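You operate a simulated robot arm through the tools that you are given. There is no shell and no other tool.

You run a simulated robot arm. Do the job below in one go: nothing can be reset, and whatever is moved stays where it is left.

## Task
Sponge the chips out of the chip drawer and shut it.
Fine: sponge block back. Set down upright: sponge block. What is to be rubbed or washed off counts as gone when no trace of it is left.

It is judged by the outcome, as a careful person would: the job done as asked, and still so three seconds after it is handed in. It fails if anything else is knocked over, pushed out of place, dropped, spilled or broken.

## Robot
A 7-joint arm with a two-finger parallel gripper, fixed in place. Base frame: the origin is on the floor under the middle of its stand, x ahead of it, y to its left, z up. Lengths are in mm, angles in degrees, forces in N, time in s.
It reaches about 1479 mm from its shoulder. Its first joint turns from -166.0 to 166.0 degrees. Payload 4.4 kg.
The TCP is the grasp point between the finger pads, 23 mm short of the fingertips. In the tool frame z runs along the fingers and y along their closing line. Largest opening 94 mm; finger width 38, thickness 10; the body of the gripper, 54 by 96 mm, starts 39 mm behind the TCP.
Orientation is told as [roll, pitch, yaw] about the base's x, y, z axes, in that order, counted from this pose: with the fingers straight down and closing along the base's y, the tool's x points along the base's -x, its y along +y and its z along -z.

## Interface
- The arm moves only by the tool arm_command. Its argument "plan" is a list that holds one entry, the list of rows, each a list of 7 numbers: the shift along the base's x, y, z in mm, then the turn, a rotation vector about the base's x, y, z in degrees, then the closure in counts, from 0 (fully open) to 255 (shut). In form: [[[tx, ty, tz, ax, ay, az, hand], ...]]. A call has 1 to 20 rows; each row is the pose to reach, as a shift and turn from the pose commanded when the call began. Each row takes 0.2 s and may step no farther than 50 mm and 8.6 degrees from the row before; otherwise, or with a gripper value out of range, the whole call is refused. Where a pose cannot be reached the arm comes as near as it can. A force on the tool above 40 N (or 10 N above the force at the start of the call, whichever is more), or a blocked arm, ends the call early, and 0.2 s more pass. Each finger travels about 72 mm/s and halts on what it meets, pressing with about 23 N; the grip force reading is that of the motor and also rises with nothing between the fingers. The clock runs only during rows and for 0.2 s after the last one: add rows that repeat a pose to give the fingers time. It gives the time, the measured TCP pose, the force on the tool (base axes), the opening and the grip force at its end, in the units of the frame above (readings bear some noise), with the torque about the TCP (base axes, N m) and any sound that the robot's microphone picked up, and new pictures: "pictures" is both (left out), scene, wrist or none.
- Cameras (640 x 400 px; columns grow to the right, rows downward): "scene" is fixed at [220.2, 501.1, 1369.4]; the picture's right is [-0.06, -1.00, 0.00], its down [-0.59, 0.04, -0.81] and it looks along [0.81, -0.05, -0.59] (base axes); focal length 335 px, centre (320, 200). "wrist" rides on the gripper at [86, 16, -74] in the tool frame; the picture's right is [-0.18, 0.98, 0.00], its down [-0.58, -0.11, -0.81] and it looks along [-0.79, -0.15, 0.59] (tool axes); focal length 243 px, centre (320, 200). There is no depth. A picture from a camera that has moved, and an enlarged one, comes with that camera's place and axes in the base frame and with its lens.
- inspect(camera, box): a new picture of the part [left, top, right, bottom] of that camera's present view, enlarged. The clock stands still meanwhile.
- finish_job(): hands the job in; it is judged then, once.

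Places have to be worked out from the pictures, the camera data and where the tool is seen. Open the gripper and draw the arm clear of the work before you hand the job in, unless the task says otherwise.

The tools are called after ">>>" as name(argument=value, ...) on one line, values as JSON. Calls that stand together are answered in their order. arm_command: Moves the arm, as the interface text tells. Its arguments: {"type":"object","properties":{"plan":{"type":"array"},"pictures":{"type":"string","enum":["both","scene","wrist","none"]}},"required":["plan"]} The other tools are called the same way: inspect (camera, box) takes an enlarged picture of a part of a camera's view; finish_job () hands the job in.

At the start:

```text
t: 0.0
position: [735.3, 358.2, 1015.0]
orientation: [0.0, 0.0, 0.0]
contact_force: [-0.6, 0.3, -0.2]
wrist_torque: [-0.02, 0.0, -0.02]
grip_width: 94.0
finger_force: 0.0
```

scene: 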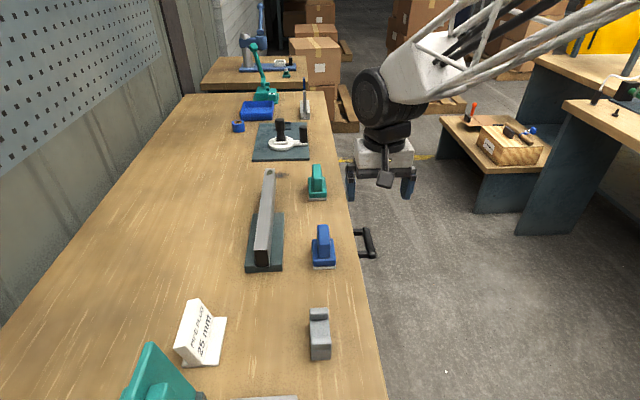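
wrist: 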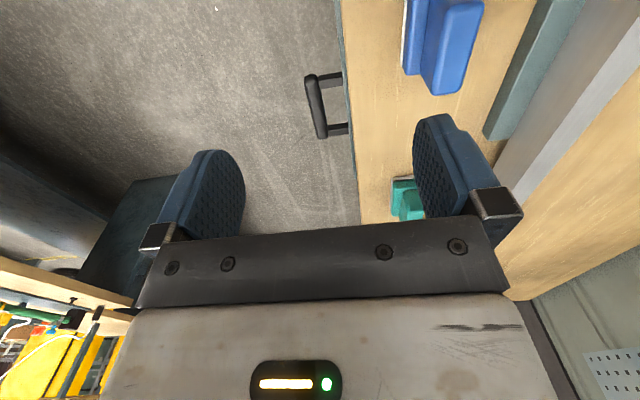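

I see a bench with several blocks and a drawer handle at the bench's right edge. I'll enlarge parts of the views to identify the sponge block and the drawer.

>>> inspect(camera="scene", box=[220, 140, 420, 265])

>>> inspect(camera="scene", box=[120, 270, 420, 400])

>>> inspect(camera="wrist", box=[240, 0, 640, 250])

>>> inspect(camera="scene", box=[430, 60, 640, 200])

>>> inspect(camera="scene", box=[180, 20, 380, 145])

```text
3.20 times, centred on (320, 202) of scene
camera zoom: at [220.2, 501.1, 1369.4], right [-0.06, -1.0, 0.0], down [-0.59, 0.04, -0.81], along [0.81, -0.05, -0.59], focal length 1073 px, centre (320, 192)
```

zoom: 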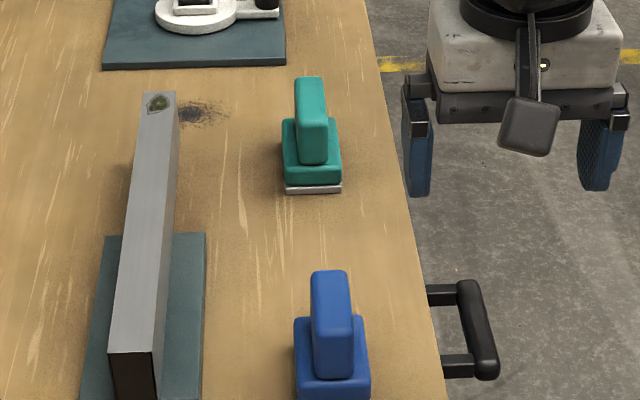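

```text
2.13 times, centred on (270, 335) of scene
camera zoom: at [220.2, 501.1, 1369.4], right [-0.06, -1.0, 0.0], down [-0.59, 0.04, -0.81], along [0.81, -0.05, -0.59], focal length 715 px, centre (427, -88)
```

zoom: 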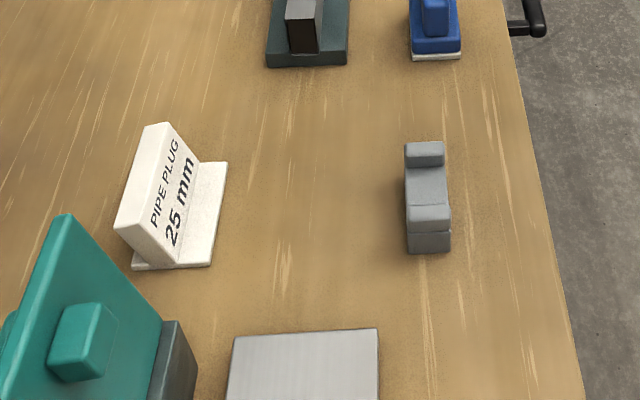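

```text
1.60 times, centred on (440, 125) of wrist
camera zoom: at [648.1, 374.9, 1088.8], right [0.18, 0.98, 0.0], down [0.58, -0.11, 0.81], along [0.79, -0.15, -0.59], focal length 388 px, centre (128, 320)
```

zoom: 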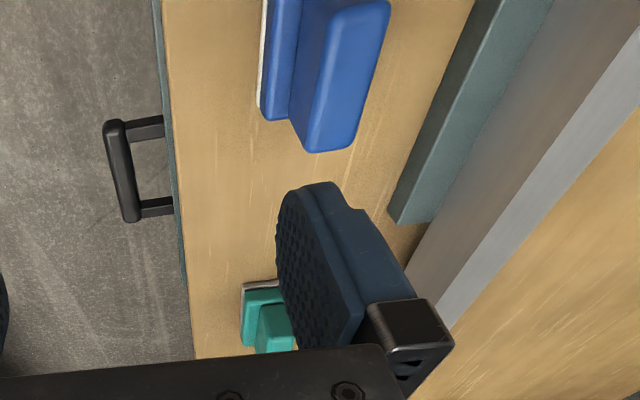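

```text
2.86 times, centred on (535, 130) of scene
camera zoom: at [220.2, 501.1, 1369.4], right [-0.06, -1.0, 0.0], down [-0.59, 0.04, -0.81], along [0.81, -0.05, -0.59], focal length 958 px, centre (-294, 400)
```

zoom: 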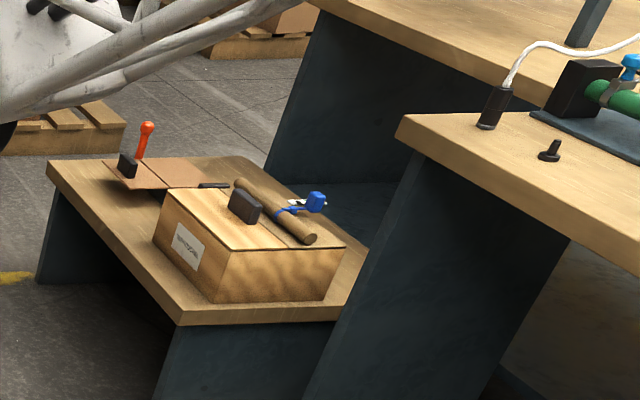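

```text
3.20 times, centred on (280, 82) of scene
camera zoom: at [220.2, 501.1, 1369.4], right [-0.06, -1.0, 0.0], down [-0.59, 0.04, -0.81], along [0.81, -0.05, -0.59], focal length 1073 px, centre (448, 576)
```

zoom: 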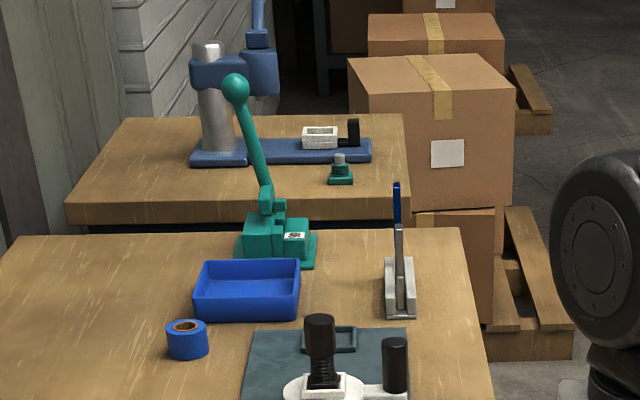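

The handle sits at roughly (845, 340, 770). I'll look closer at each of the three hand blocks to tell which is the sponge.

>>> inspect(camera="scene", box=[290, 155, 346, 205])

>>> inspect(camera="scene", box=[295, 215, 385, 275])

>>> inspect(camera="scene", box=[290, 300, 370, 366])

>>> inspect(camera="wrist", box=[280, 0, 500, 140])

>>> inspect(camera="scene", box=[100, 300, 340, 400])

```text
8.00 times, centred on (318, 180) of scene
camera zoom: at [220.2, 501.1, 1369.4], right [-0.06, -1.0, 0.0], down [-0.59, 0.04, -0.81], along [0.81, -0.05, -0.59], focal length 2682 px, centre (336, 360)
```

zoom: 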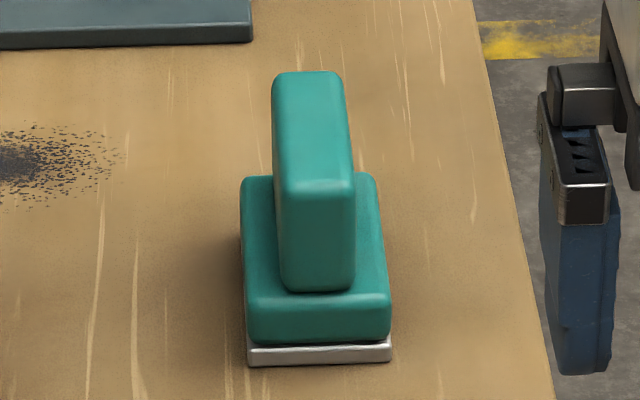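

```text
6.67 times, centred on (340, 245) of scene
camera zoom: at [220.2, 501.1, 1369.4], right [-0.06, -1.0, 0.0], down [-0.59, 0.04, -0.81], along [0.81, -0.05, -0.59], focal length 2235 px, centre (187, -100)
```

zoom: 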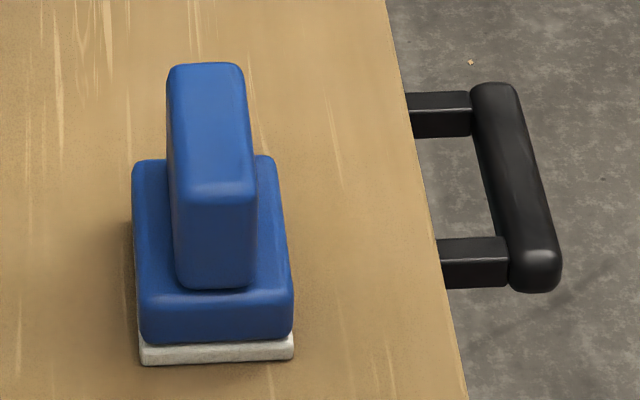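

```text
6.06 times, centred on (330, 333) of scene
camera zoom: at [220.2, 501.1, 1369.4], right [-0.06, -1.0, 0.0], down [-0.59, 0.04, -0.81], along [0.81, -0.05, -0.59], focal length 2032 px, centre (259, -606)
```

zoom: 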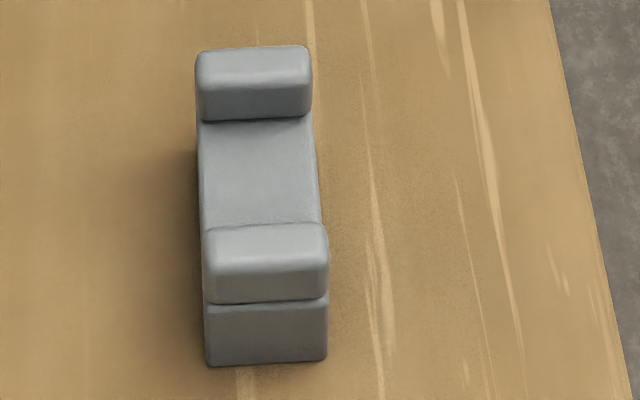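

```text
2.86 times, centred on (390, 70) of wrist
camera zoom: at [648.1, 374.9, 1088.8], right [0.18, 0.98, 0.0], down [0.58, -0.11, 0.81], along [0.79, -0.15, -0.59], focal length 693 px, centre (120, 571)
```

zoom: 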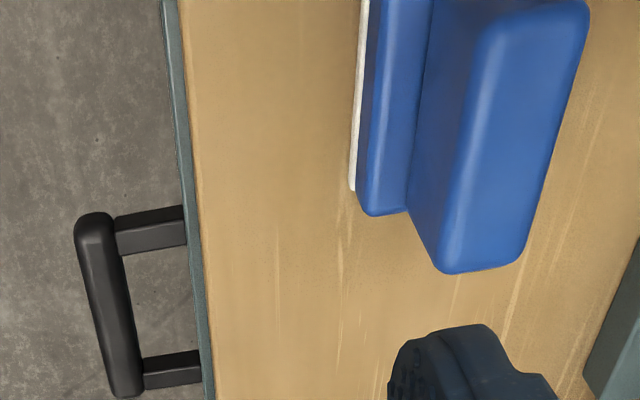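

```text
2.67 times, centred on (220, 350) of scene
camera zoom: at [220.2, 501.1, 1369.4], right [-0.06, -1.0, 0.0], down [-0.59, 0.04, -0.81], along [0.81, -0.05, -0.59], focal length 894 px, centre (587, -200)
```

zoom: 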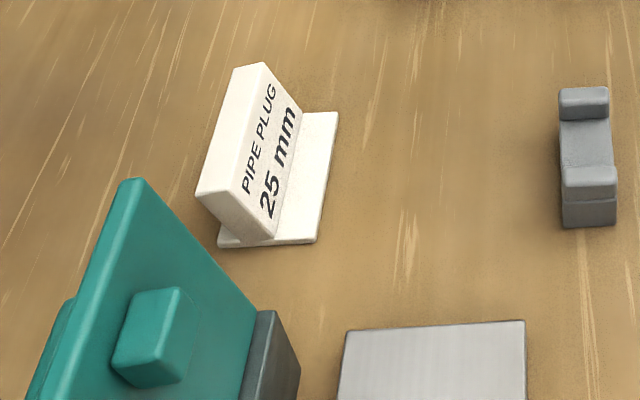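

The blue block has a pale felt- or foam-like pad, while the teal one's is shinier. I'll move the wrist camera low over the bench to compare the two pads up close.

>>> arm_command(plan=[[[-30, 24, -20, 0, 0, 0, 0], [-60, 50, -50, 0, 0, 0, 0], [-85, 80, -75, 0, 0, 0, 0], [-105, 100, -100, 0, 0, 0, 0], [-119, 116, -125, 0, 0, 0, 0]]])

```text
t: 1.2
position: [618.8, 472.2, 892.1]
orientation: [0.1, 0.0, -0.1]
contact_force: [0.6, -0.5, 0.1]
wrist_torque: [0.0, 0.0, -0.02]
grip_width: 94.0
finger_force: 0.0
camera wrist: at [531.1, 489.7, 964.9], right [0.18, 0.98, 0.0], down [0.58, -0.11, 0.81], along [0.79, -0.15, -0.59], focal length 243 px, centre (320, 200)
```

scene: 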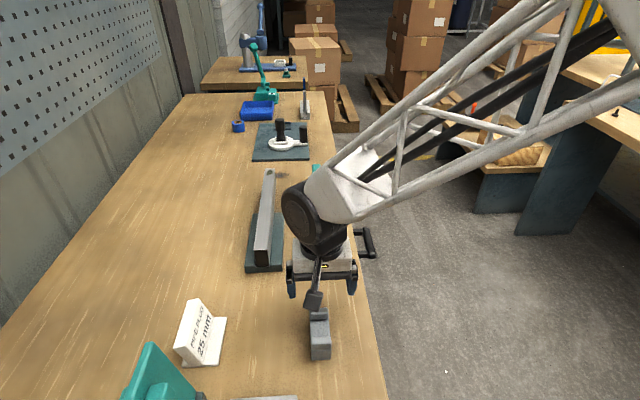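
wrist: 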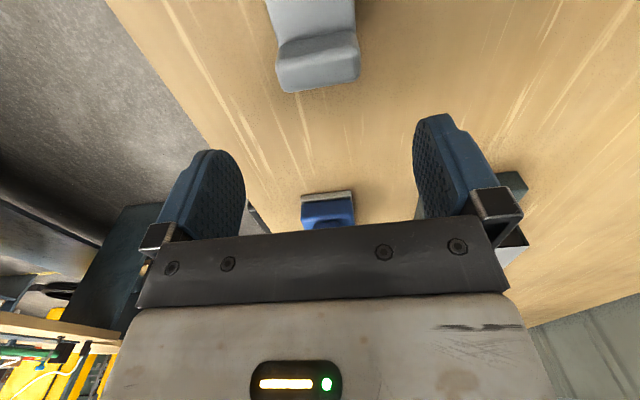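

The blue block's pad is visible between the fingers; I'll enlarge it.

>>> inspect(camera="wrist", box=[290, 180, 370, 230])

>>> inspect(camera="wrist", box=[250, 0, 390, 100])

```text
8.00 times, centred on (330, 205) of wrist
camera zoom: at [531.1, 489.7, 964.9], right [0.18, 0.98, 0.0], down [0.58, -0.11, 0.81], along [0.79, -0.15, -0.59], focal length 1941 px, centre (240, 160)
```

zoom: 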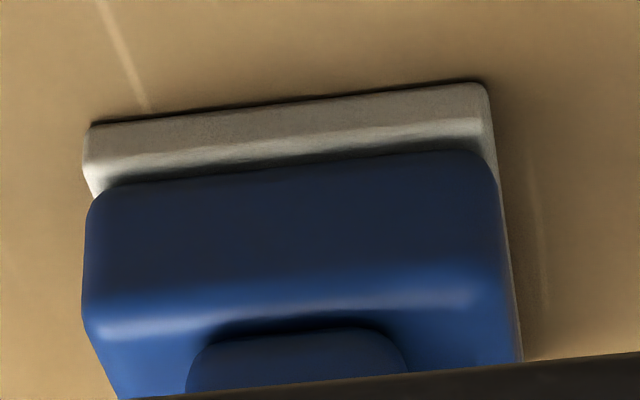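

```text
4.00 times, centred on (320, 50) of wrist
camera zoom: at [531.1, 489.7, 964.9], right [0.18, 0.98, 0.0], down [0.58, -0.11, 0.81], along [0.79, -0.15, -0.59], focal length 970 px, centre (320, 800)
```

zoom: 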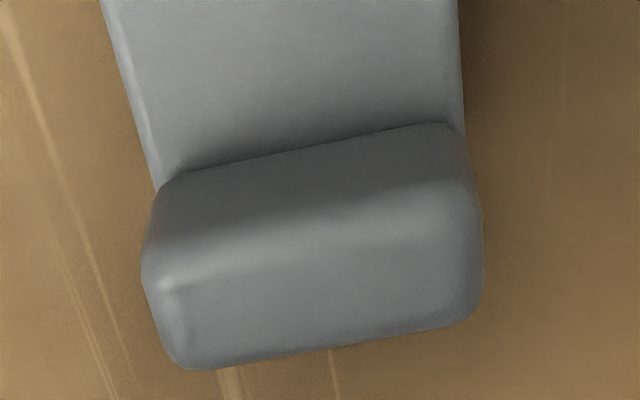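

The blue pad looks like matte felt. Now I rise over the blue block and go look at the teal block's pad the same way.

>>> arm_command(plan=[[[0, 0, 45, 0, 0, 0, 0], [10, 0, 85, 0, 0, 0, 0], [55, 0, 95, 0, 0, 0, 0], [104, 0, 95, 0, 0, 0, 0], [153, 0, 95, 0, 0, 0, 0], [202, 0, 85, 0, 0, 0, 0], [235, 0, 50, 0, 0, 0, 0], [258, 0, 8, 0, 0, 0, 0]]], pictures="wrist")

>>> inspect(camera="wrist", box=[290, 180, 370, 230])

```text
t: 3.0
position: [873.9, 469.3, 899.3]
orientation: [0.1, 0.0, -0.1]
contact_force: [-0.2, 0.5, 1.9]
wrist_torque: [0.02, 0.0, 0.02]
grip_width: 94.0
finger_force: 0.0
camera wrist: at [788.4, 486.2, 972.6], right [0.18, 0.98, 0.0], down [0.58, -0.11, 0.81], along [0.79, -0.15, -0.59], focal length 243 px, centre (320, 200)
```

wrist: 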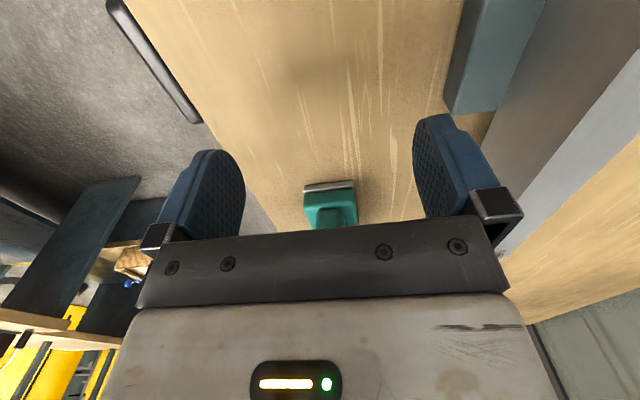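

```text
8.00 times, centred on (330, 205) of wrist
camera zoom: at [788.4, 486.2, 972.6], right [0.18, 0.98, 0.0], down [0.58, -0.11, 0.81], along [0.79, -0.15, -0.59], focal length 1941 px, centre (240, 160)
```

zoom: 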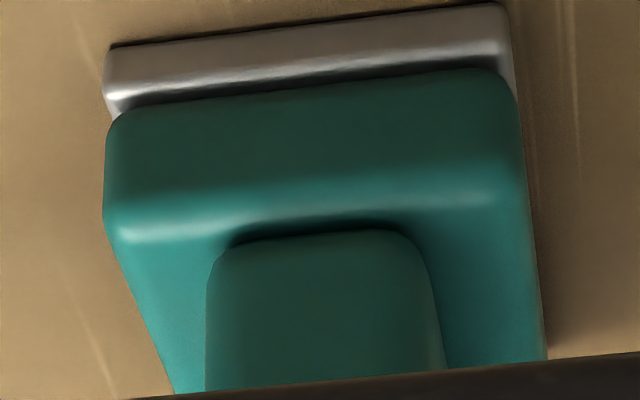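

The teal block has a metal plate and the blue one a soft matte pad, so blue is the sponge. Next I move above the drawer handle (about x 860, y 332, z 765) to measure it better.

>>> arm_command(plan=[[[-4, -45, 5, 0, 0, 0, 0], [-8, -92, 5, 0, 0, 0, 0], [-13, -137, 5, 0, 0, 0, 0], [-13, -137, 5, 0, 0, 0, 0]]])

>>> inspect(camera="wrist", box=[200, 0, 440, 150])

>>> inspect(camera="scene", box=[280, 160, 440, 260])

```text
t: 4.0
position: [858.6, 334.4, 901.8]
orientation: [0.0, -0.1, -0.1]
contact_force: [1.1, -0.3, 0.4]
wrist_torque: [0.0, -0.01, 0.0]
grip_width: 94.1
finger_force: 0.0
camera wrist: at [771.2, 351.2, 975.5], right [0.19, 0.98, 0.0], down [0.58, -0.11, 0.81], along [0.79, -0.15, -0.59], focal length 243 px, centre (320, 200)
```

scene: 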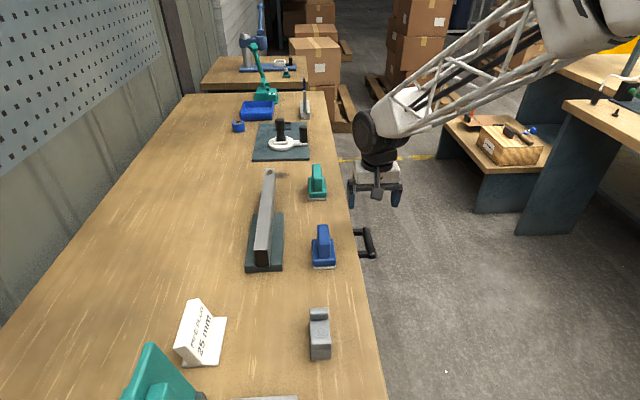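
wrist: 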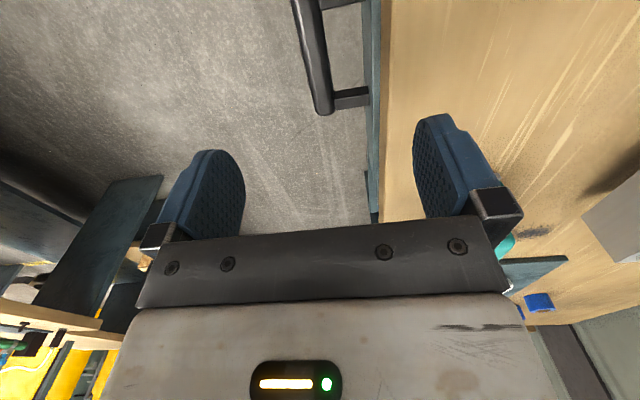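

```text
2.67 times, centred on (320, 75) of wrist
camera zoom: at [771.2, 351.2, 975.5], right [0.19, 0.98, 0.0], down [0.58, -0.11, 0.81], along [0.79, -0.15, -0.59], focal length 647 px, centre (320, 533)
```

zoom: 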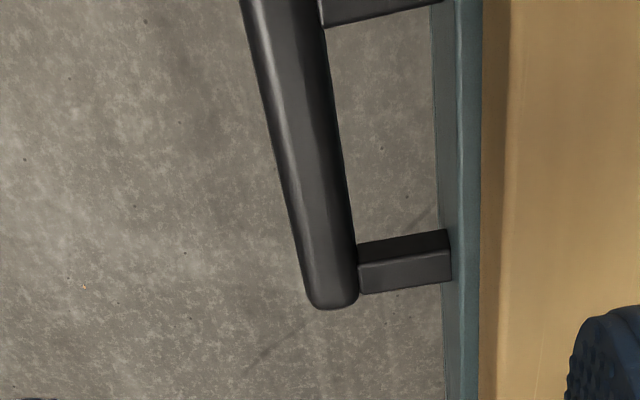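

```text
4.00 times, centred on (360, 210) of scene
camera zoom: at [220.2, 501.1, 1369.4], right [-0.06, -1.0, 0.0], down [-0.59, 0.04, -0.81], along [0.81, -0.05, -0.59], focal length 1341 px, centre (160, 160)
```

zoom: 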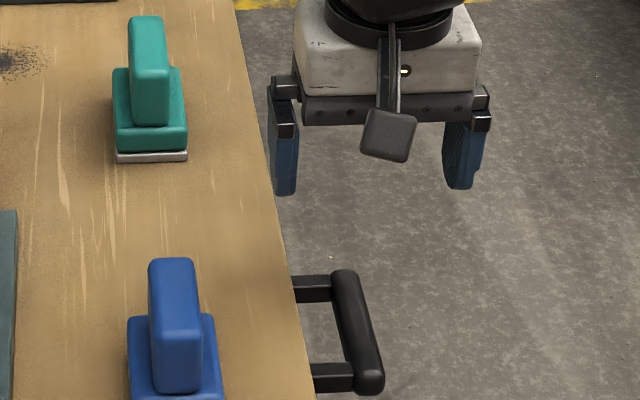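

Handle bar: x about 807–905, y about 321–339, z about 757–774, with roughly a 33 mm gap to the drawer front. I'll tilt the tool 15° away from the bench, pre-close to about 36 mm and come down above the bar.

>>> arm_command(plan=[[[-1, -2, -20, 7.5, 0, 0, 80], [-1.6, -4, -45, 15, 0, 0, 158], [-1.6, -4.4, -67, 15, 0, 0, 158], [-1.6, -4.4, -67, 15, 0, 0, 158], [-1.6, -4.4, -67, 15, 0, 0, 158]]])

>>> inspect(camera="wrist", box=[200, 0, 440, 150])

>>> inspect(camera="scene", box=[300, 180, 428, 260])

```text
t: 5.2
position: [857.2, 331.7, 835.3]
orientation: [15.1, -0.1, 0.0]
contact_force: [0.8, -0.2, -0.5]
wrist_torque: [0.01, -0.01, -0.03]
grip_width: 35.6
finger_force: 0.0
camera wrist: at [770.8, 328.0, 910.7], right [0.18, 0.95, 0.25], down [0.58, -0.31, 0.75], along [0.79, 0.01, -0.61], focal length 243 px, centre (320, 200)
```

scene: 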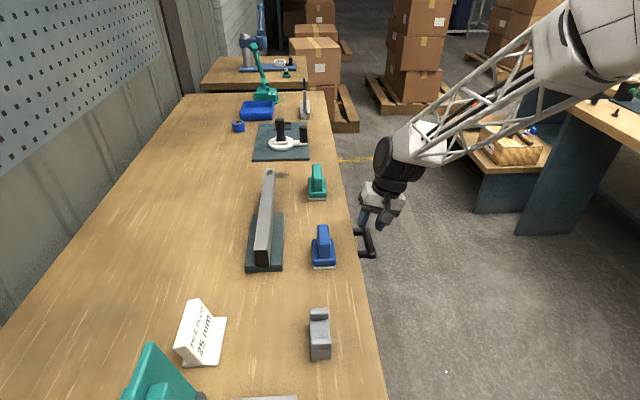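
wrist: 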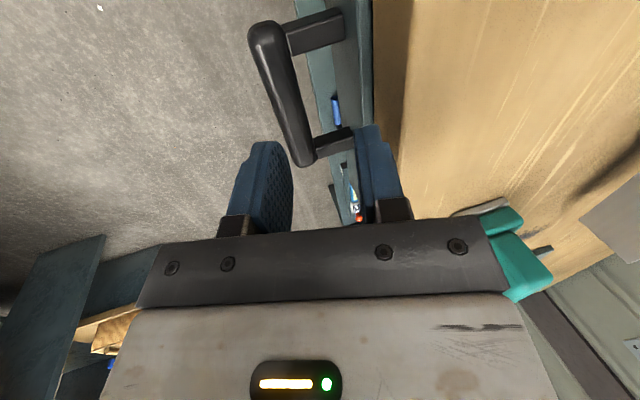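

```text
2.67 times, centred on (320, 75) of wrist
camera zoom: at [770.8, 328.0, 910.7], right [0.18, 0.95, 0.25], down [0.58, -0.31, 0.75], along [0.79, 0.01, -0.61], focal length 647 px, centre (320, 533)
```

zoom: 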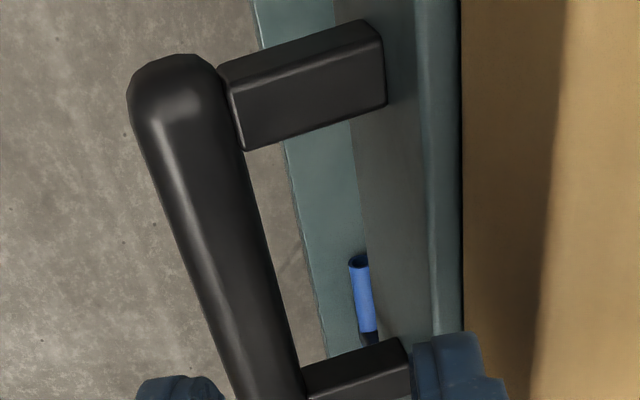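

```text
5.00 times, centred on (364, 220) of scene
camera zoom: at [220.2, 501.1, 1369.4], right [-0.06, -1.0, 0.0], down [-0.59, 0.04, -0.81], along [0.81, -0.05, -0.59], focal length 1676 px, centre (100, 100)
```

zoom: 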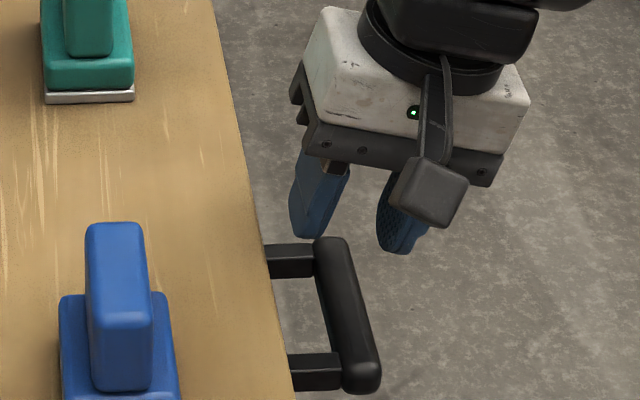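

The bar axis re-measures at y≈330, z≈765, and the fingers (35.6 mm apart) straddle it. I lower straight down onto the bar and then close.

>>> arm_command(plan=[[[0, -1, -25, 0, 0, 0, 158], [0, -1.7, -50, 0, 0, 0, 158], [0, -1.7, -67, 0, 0, 0, 158], [0, -1.7, -67, 0, 0, 0, 158]]])

>>> inspect(camera="scene", box=[300, 180, 428, 260])

>>> inspect(camera="wrist", box=[200, 50, 440, 200])

```text
t: 5.9
position: [861.2, 331.6, 785.4]
orientation: [15.2, -0.3, 0.1]
contact_force: [-3.7, -4.1, 12.2]
wrist_torque: [-0.31, 0.32, 0.18]
grip_width: 36.2
finger_force: 0.7
stopped in row 3: the force on the tool passed its limit at 116 N (the readings are from after the stop); the commanded pose is now the measured one
camera wrist: at [773.6, 327.9, 860.5], right [0.18, 0.95, 0.26], down [0.58, -0.32, 0.75], along [0.8, 0.01, -0.6], focal length 243 px, centre (320, 200)
```

scene: 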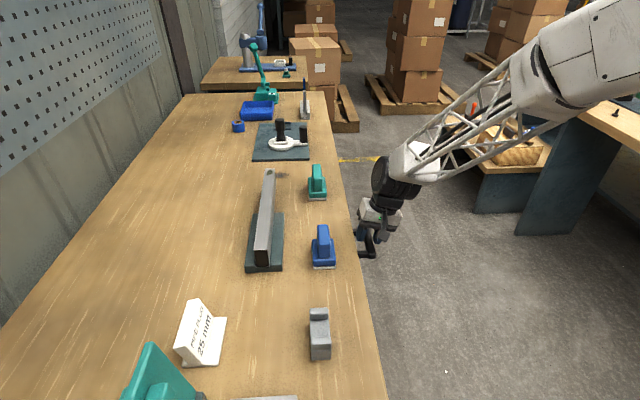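
wrist: 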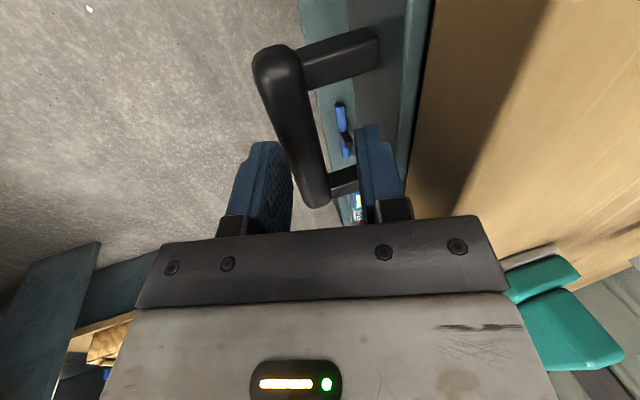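

```text
5.00 times, centred on (364, 220) of scene
camera zoom: at [220.2, 501.1, 1369.4], right [-0.06, -1.0, 0.0], down [-0.59, 0.04, -0.81], along [0.81, -0.05, -0.59], focal length 1676 px, centre (100, 100)
```

zoom: 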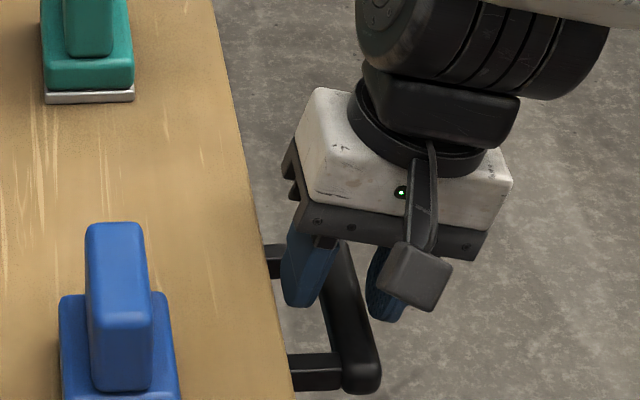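

```text
2.67 times, centred on (320, 125) of wrist
camera zoom: at [773.6, 327.9, 860.5], right [0.18, 0.95, 0.26], down [0.58, -0.32, 0.75], along [0.8, 0.01, -0.6], focal length 647 px, centre (320, 400)
```

zoom: 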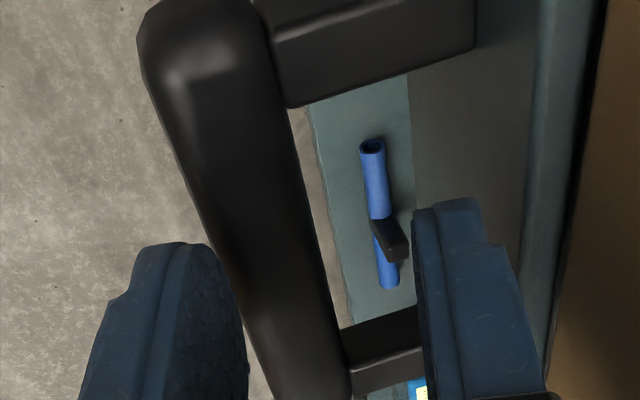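

The readings (upward push, torque about −x) say the −y fingertip landed on the bar because the tilted tool must travel along its own axis. I back up, shift to −y, and advance along the tool axis.

>>> arm_command(plan=[[[-1, -3, 20, 0, 0, 0, 158], [-4, -12, 22, 0, 0, 0, 158], [-4, -12, 22, 0, 0, 0, 158]]])

>>> inspect(camera="wrist", box=[200, 50, 440, 200])

```text
t: 6.7
position: [859.4, 318.6, 807.0]
orientation: [15.3, -0.3, 0.0]
contact_force: [0.5, -0.1, 0.0]
wrist_torque: [0.0, 0.0, -0.02]
grip_width: 35.4
finger_force: 0.1
camera wrist: at [771.0, 315.9, 882.1], right [0.18, 0.95, 0.26], down [0.58, -0.32, 0.75], along [0.8, 0.01, -0.6], focal length 243 px, centre (320, 200)
```

scene: 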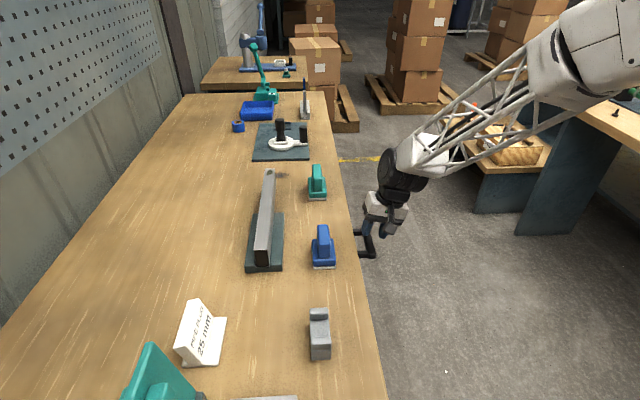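
wrist: 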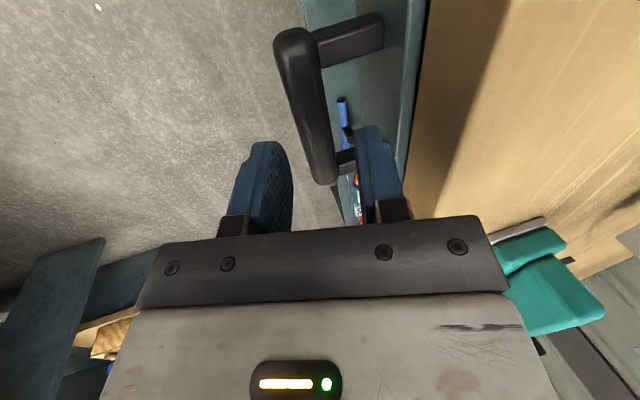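

```text
2.67 times, centred on (320, 125) of wrist
camera zoom: at [771.0, 315.9, 882.1], right [0.18, 0.95, 0.26], down [0.58, -0.32, 0.75], along [0.8, 0.01, -0.6], focal length 647 px, centre (320, 400)
```

zoom: 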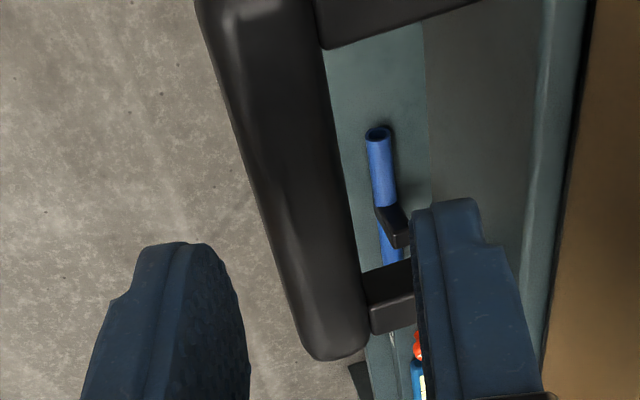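

The bar sits a few mm to −y of the tool axis (y≈326–327). I shift 2.5 mm to −y and advance slowly along the tool axis onto it.

>>> arm_command(plan=[[[-2, -3, 0, 0, 0, 0, 158], [-2, -0.3, -10, 0, 0, 0, 158], [-2, 2.4, -20, 0, 0, 0, 158], [-2, 5, -30, 0, 0, 0, 158], [-2, 7.5, -39, 0, 0, 0, 158], [-2, 7.5, -39, 0, 0, 0, 158]]])

>>> inspect(camera="wrist", box=[200, 50, 440, 200])

```text
t: 8.1
position: [856.3, 326.8, 769.2]
orientation: [15.2, -0.4, -0.1]
contact_force: [-0.2, -0.7, -0.7]
wrist_torque: [0.02, -0.05, 0.01]
grip_width: 35.6
finger_force: 0.0
camera wrist: at [768.2, 322.9, 843.5], right [0.18, 0.95, 0.26], down [0.58, -0.32, 0.75], along [0.8, 0.01, -0.6], focal length 243 px, centre (320, 200)
```

scene: 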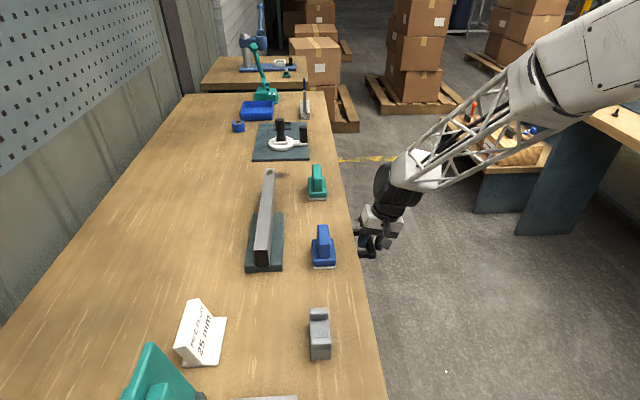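
wrist: 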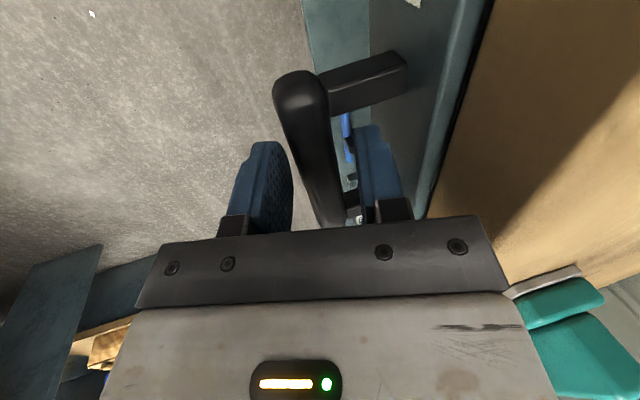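

```text
2.67 times, centred on (320, 125) of wrist
camera zoom: at [768.2, 322.9, 843.5], right [0.18, 0.95, 0.26], down [0.58, -0.32, 0.75], along [0.8, 0.01, -0.6], focal length 647 px, centre (320, 400)
```

zoom: 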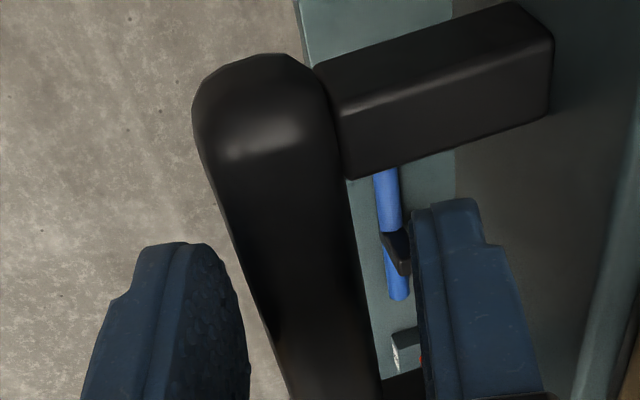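

The bar is between the fingers with no contact. I close the gripper on it.

>>> arm_command(plan=[[[0, 0, 0, 0, 0, 0, 210], [0, 0, 0, 0, 0, 0, 255], [0, 0, 0, 0, 0, 0, 255], [0, 0, 0, 0, 0, 0, 255]]], pictures="none")

```text
t: 8.9
position: [856.9, 323.8, 768.1]
orientation: [15.1, -0.3, -0.1]
contact_force: [-0.6, -11.5, 1.7]
wrist_torque: [-0.78, 0.35, 0.08]
grip_width: 24.9
finger_force: 45.3
stopped in row 3: the force on the tool passed its limit at 42 N (the readings are from after the stop); the commanded pose is now the measured one
```

The fingers grip the bar (24.9 mm wide across the tilted section). Now I pull the drawer toward −y.

>>> arm_command(plan=[[[0, -5, 0, 0, 0, 0, 255], [0, -12, 0, 0, 0, 0, 255], [0, -22, 0, 0, 0, 0, 255], [0, -34, 0, 0, 0, 0, 255], [0, -46, 0, 0, 0, 0, 255], [0, -58, 0, 0, 0, 0, 255]]])

```text
t: 10.3
position: [854.5, 267.2, 768.6]
orientation: [15.0, -0.4, -0.2]
contact_force: [0.0, 0.5, 16.6]
wrist_torque: [-0.5, 0.17, -0.88]
grip_width: 25.1
finger_force: 45.0
camera wrist: at [768.2, 263.7, 842.9], right [0.18, 0.95, 0.26], down [0.58, -0.32, 0.75], along [0.8, 0.01, -0.6], focal length 243 px, centre (320, 200)
```

scene: 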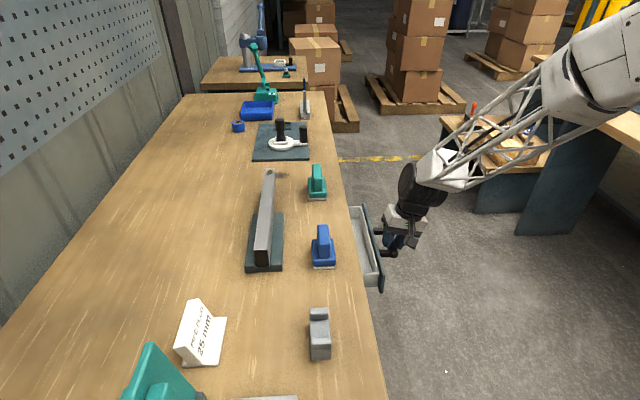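
wrist: 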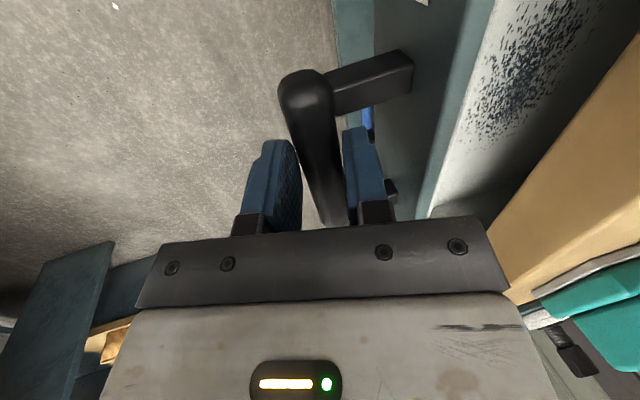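

The drawer slides out freely, and dark chips are visible on its white floor. I continue pulling.

>>> arm_command(plan=[[[0, -12, 0, 0, 0, 0, 255], [0, -24, 0, 0, 0, 0, 255], [0, -36, 0, 0, 0, 0, 255], [0, -48, 0, 0, 0, 0, 255], [0, -60, 0, 0, 0, 0, 255], [0, -72, 0, 0, 0, 0, 255]]])

>>> inspect(camera="scene", box=[300, 180, 460, 320])

```text
t: 11.7
position: [855.1, 194.8, 768.4]
orientation: [15.1, -0.2, -0.1]
contact_force: [2.2, 1.5, 10.4]
wrist_torque: [-0.58, 0.62, -0.02]
grip_width: 25.0
finger_force: 45.3
camera wrist: at [768.3, 191.0, 843.0], right [0.18, 0.95, 0.26], down [0.58, -0.32, 0.75], along [0.8, 0.01, -0.61], focal length 243 px, centre (320, 200)
```

scene: 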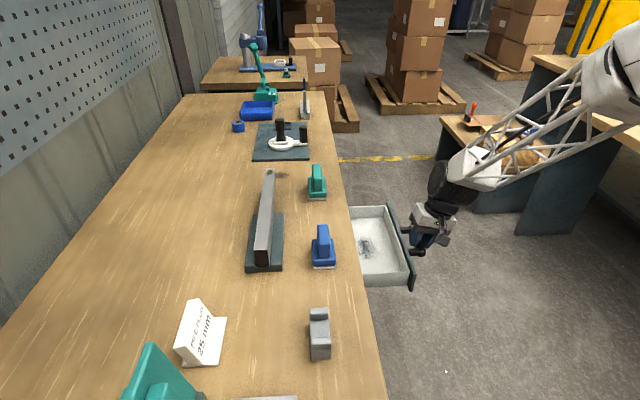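
wrist: 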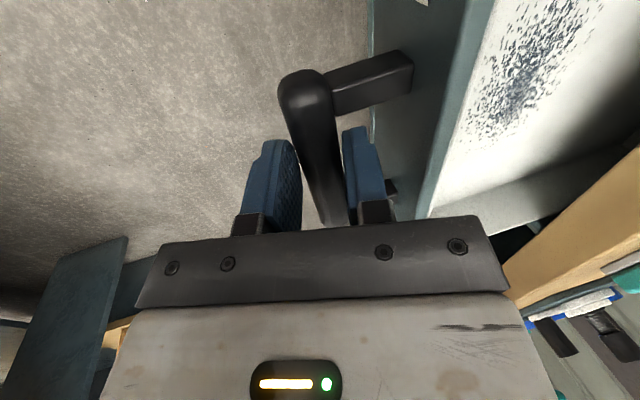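

```text
2.86 times, centred on (380, 250) of scene
camera zoom: at [220.2, 501.1, 1369.4], right [-0.06, -1.0, 0.0], down [-0.59, 0.04, -0.81], along [0.81, -0.05, -0.59], focal length 958 px, centre (149, 57)
```

zoom: 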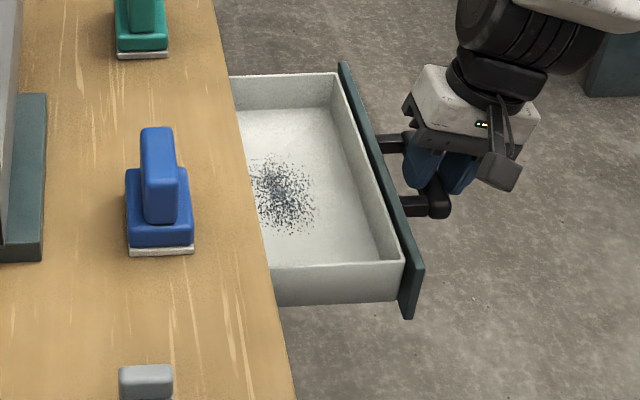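

The patch is partly near the bench edge, so the drawer needs to come out more. I pull on, watching for an end stop.

>>> arm_command(plan=[[[0, -10, 0, 0, 0, 0, 255], [0, -20, 0, 0, 0, 0, 255], [0, -30, 0, 0, 0, 0, 255], [0, -40, 0, 0, 0, 0, 255], [0, -50, 0, 0, 0, 0, 255], [0, -60, 0, 0, 0, 0, 255]]])

>>> inspect(camera="scene", box=[300, 180, 460, 320])

```text
t: 13.1
position: [855.2, 134.9, 767.5]
orientation: [15.1, -0.4, -0.2]
contact_force: [27.4, 1.5, -15.6]
wrist_torque: [-0.59, -0.58, -0.28]
grip_width: 25.1
finger_force: 45.2
camera wrist: at [767.9, 131.7, 843.2], right [0.18, 0.95, 0.26], down [0.58, -0.32, 0.75], along [0.8, 0.01, -0.61], focal length 243 px, centre (320, 200)
```

scene: 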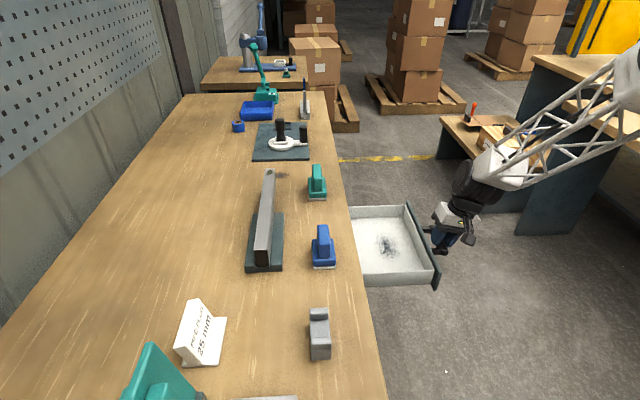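
wrist: 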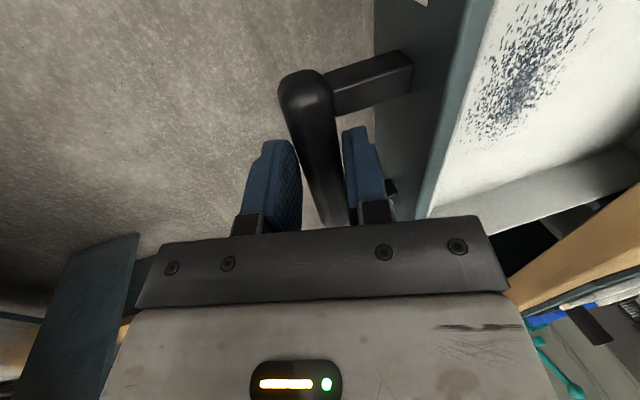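

```text
2.86 times, centred on (380, 250) of scene
camera zoom: at [220.2, 501.1, 1369.4], right [-0.06, -1.0, 0.0], down [-0.59, 0.04, -0.81], along [0.81, -0.05, -0.59], focal length 958 px, centre (149, 57)
```

zoom: 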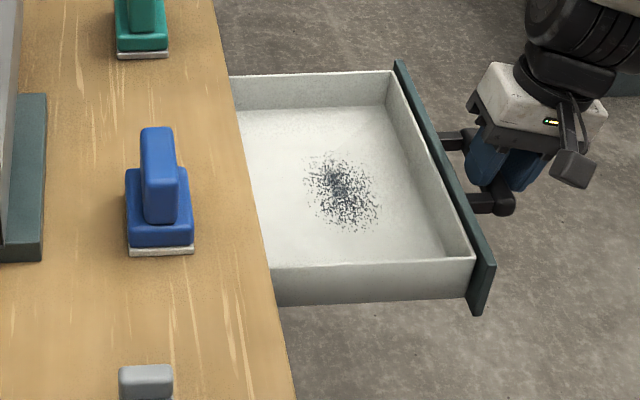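

The drawer is open about 190 mm with the whole patch exposed (about x 812–920, y 246–314). That's enough room, so I release the handle and withdraw along the tool axis.

>>> arm_command(plan=[[[0, 0, 0, 0, 0, 0, 200], [0, 0, 0, 0, 0, 0, 158], [0, 0, 0, 0, 0, 0, 158], [0, -3, 11, 0, 0, 0, 158], [0, -8, 30, 0, 0, 0, 158], [0, -14, 52, 0, 0, 0, 158], [0, -18, 90, 0, 0, 0, 158], [0, -18, 90, 0, 0, 0, 158]]])

>>> inspect(camera="scene", box=[300, 180, 460, 320])

```text
t: 14.9
position: [856.3, 114.8, 856.6]
orientation: [15.1, -0.2, 0.0]
contact_force: [-0.6, -0.4, 0.6]
wrist_torque: [0.0, -0.01, -0.05]
grip_width: 35.7
finger_force: 0.0
camera wrist: at [769.2, 112.7, 932.6], right [0.18, 0.95, 0.26], down [0.58, -0.32, 0.75], along [0.8, 0.01, -0.61], focal length 243 px, centre (320, 200)
```

scene: 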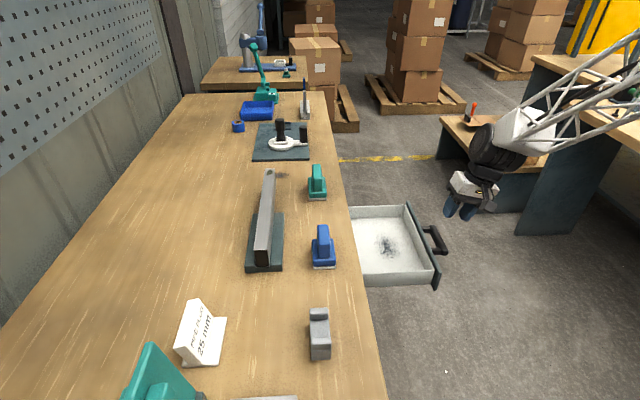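
wrist: 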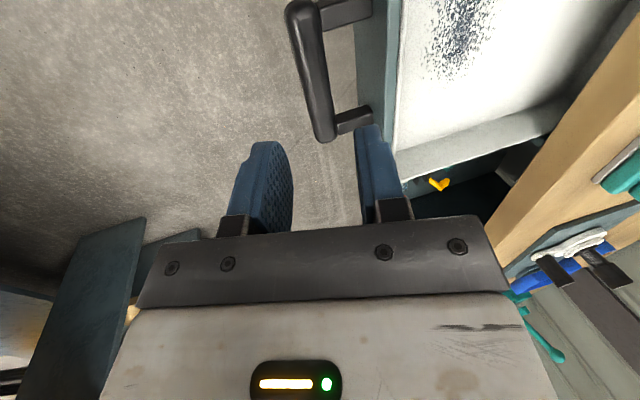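

```text
2.86 times, centred on (380, 250) of scene
camera zoom: at [220.2, 501.1, 1369.4], right [-0.06, -1.0, 0.0], down [-0.59, 0.04, -0.81], along [0.81, -0.05, -0.59], focal length 958 px, centre (149, 57)
```

zoom: 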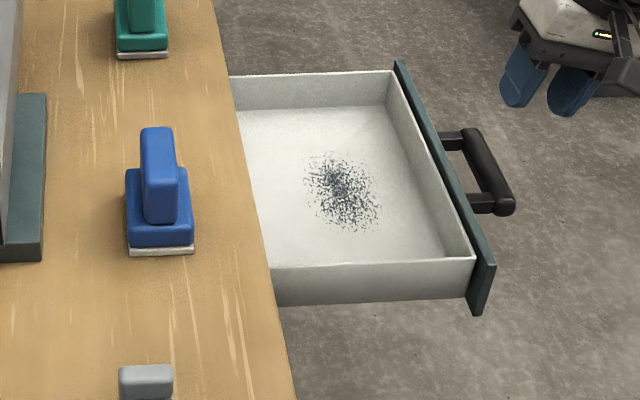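

The handle is free and the drawer stayed open. I rise, level the tool, and go above the blue sponge block (about x 762, y 460).

>>> arm_command(plan=[[[0, 0, 40, 0, 0, 0, 92], [-10, 25, 80, -7.5, 0, 0, 92], [-20, 65, 95, -15, 0, 0, 92], [-32, 110, 103, -15, 0, 0, 92], [-45, 157, 103, -15, 0, 0, 92], [-58, 204, 103, -15, 0, 0, 92], [-70, 251, 103, -15, 0, 0, 92], [-82, 298, 103, -15, 0, 0, 92], [-94, 345, 103, -15, 0, 0, 92], [-94, 345, 83, -15, 0, 0, 92], [-94, 345, 83, -15, 0, 0, 92]]])

>>> inspect(camera="wrist", box=[200, 0, 440, 200])

>>> inspect(camera="scene", box=[260, 170, 388, 270])

```text
t: 17.3
position: [761.5, 461.7, 942.0]
orientation: [0.1, -0.4, 0.0]
contact_force: [0.2, -0.5, -0.1]
wrist_torque: [-0.01, 0.03, 0.0]
grip_width: 59.9
finger_force: 0.0
camera wrist: at [673.8, 477.5, 1014.8], right [0.18, 0.98, 0.0], down [0.58, -0.11, 0.81], along [0.8, -0.15, -0.59], focal length 243 px, centre (320, 200)
```

scene: 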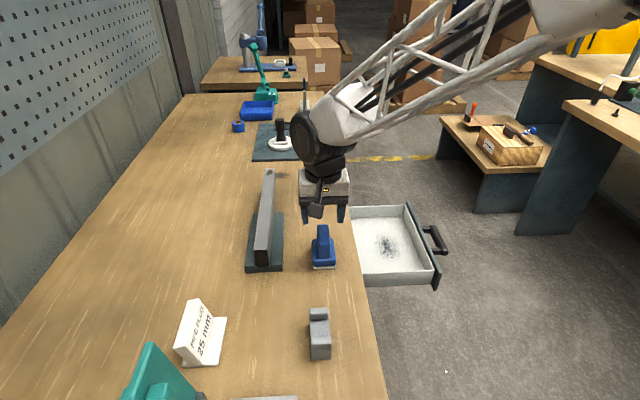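
wrist: 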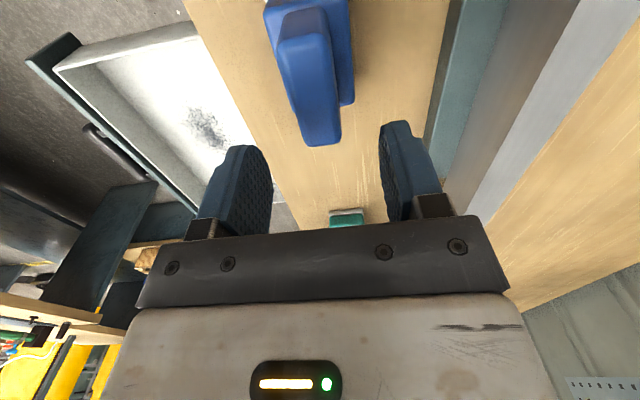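

```text
2.00 times, centred on (320, 100) of wrist
camera zoom: at [673.8, 477.5, 1014.8], right [0.18, 0.98, 0.0], down [0.58, -0.11, 0.81], along [0.8, -0.15, -0.59], focal length 485 px, centre (320, 400)
```

zoom: 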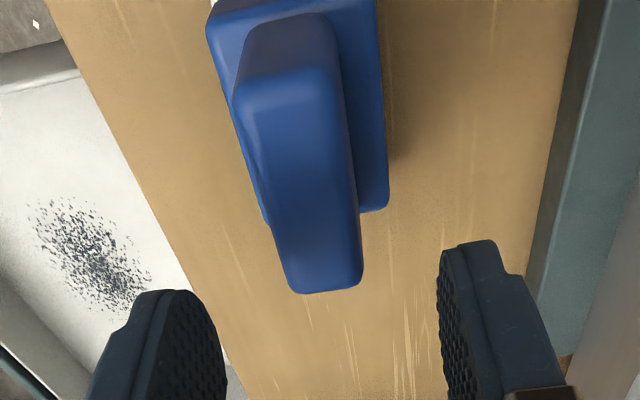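

```text
4.00 times, centred on (324, 220) of scene
camera zoom: at [220.2, 501.1, 1369.4], right [-0.06, -1.0, 0.0], down [-0.59, 0.04, -0.81], along [0.81, -0.05, -0.59], focal length 1341 px, centre (304, 120)
```

zoom: 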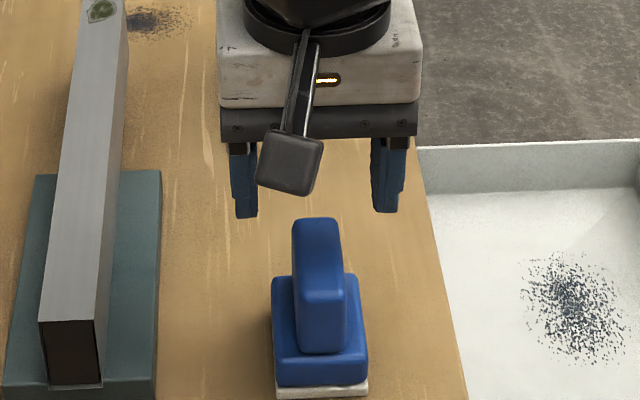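

The sponge's handle (about 26 mm thick, centred near x 760, y 459) lies right under the gripper. I descend to grasp height with the fingers straddling it, finishing in small steps.

>>> arm_command(plan=[[[-1, -2.5, -25, 0, 0, 0, 92], [-1, -2.5, -45, 0, 0, 0, 92], [-1, -2.5, -58, 0, 0, 0, 92], [-1, -2.5, -66, 0, 0, 0, 92], [-1, -2.5, -74, 0, 0, 0, 92], [-1, -2.5, -78, 0, 0, 0, 92], [-1, -2.5, -78, 0, 0, 0, 92]]])

>>> inspect(camera="scene", box=[270, 180, 370, 280])

>>> inspect(camera="wrist", box=[200, 0, 440, 240])

```text
t: 18.9
position: [759.5, 459.9, 862.2]
orientation: [0.0, -0.3, 0.0]
contact_force: [0.7, 0.3, 0.5]
wrist_torque: [0.0, -0.04, -0.05]
grip_width: 60.3
finger_force: 0.1
camera wrist: at [672.3, 476.0, 935.3], right [0.18, 0.98, 0.0], down [0.58, -0.11, 0.81], along [0.8, -0.15, -0.59], focal length 243 px, centre (320, 200)
```

scene: 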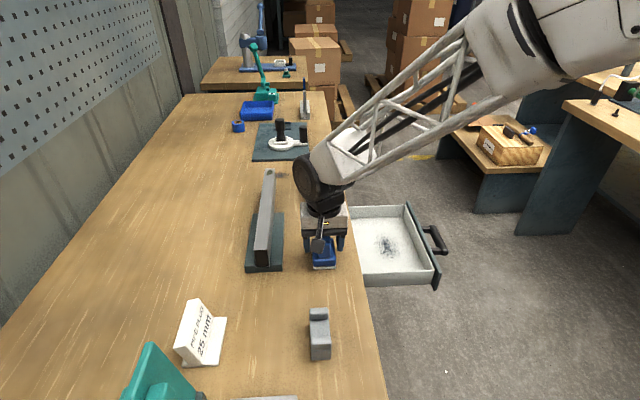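
wrist: 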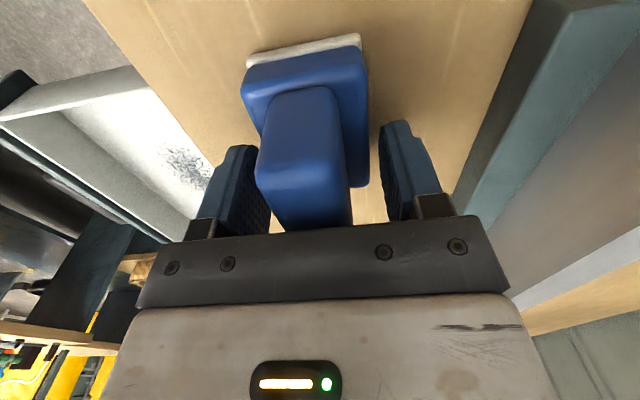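

```text
4.00 times, centred on (320, 230) of scene
camera zoom: at [220.2, 501.1, 1369.4], right [-0.06, -1.0, 0.0], down [-0.59, 0.04, -0.81], along [0.81, -0.05, -0.59], focal length 1341 px, centre (320, 80)
```

zoom: 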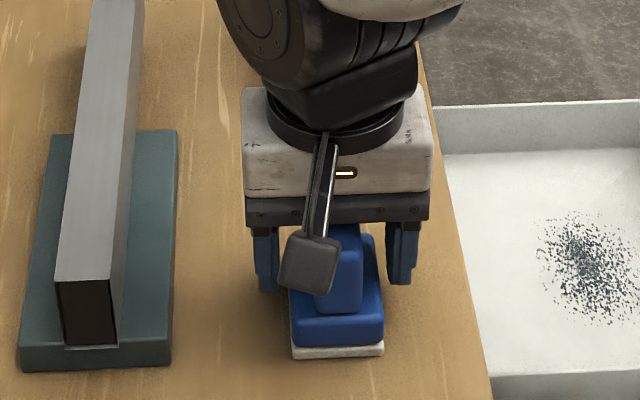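

```text
1.67 times, centred on (320, 120) of wrist
camera zoom: at [672.3, 476.0, 935.3], right [0.18, 0.98, 0.0], down [0.58, -0.11, 0.81], along [0.8, -0.15, -0.59], focal length 404 px, centre (320, 333)
```

zoom: 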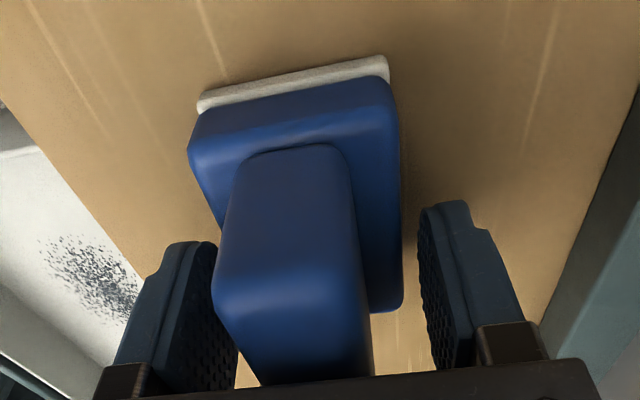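

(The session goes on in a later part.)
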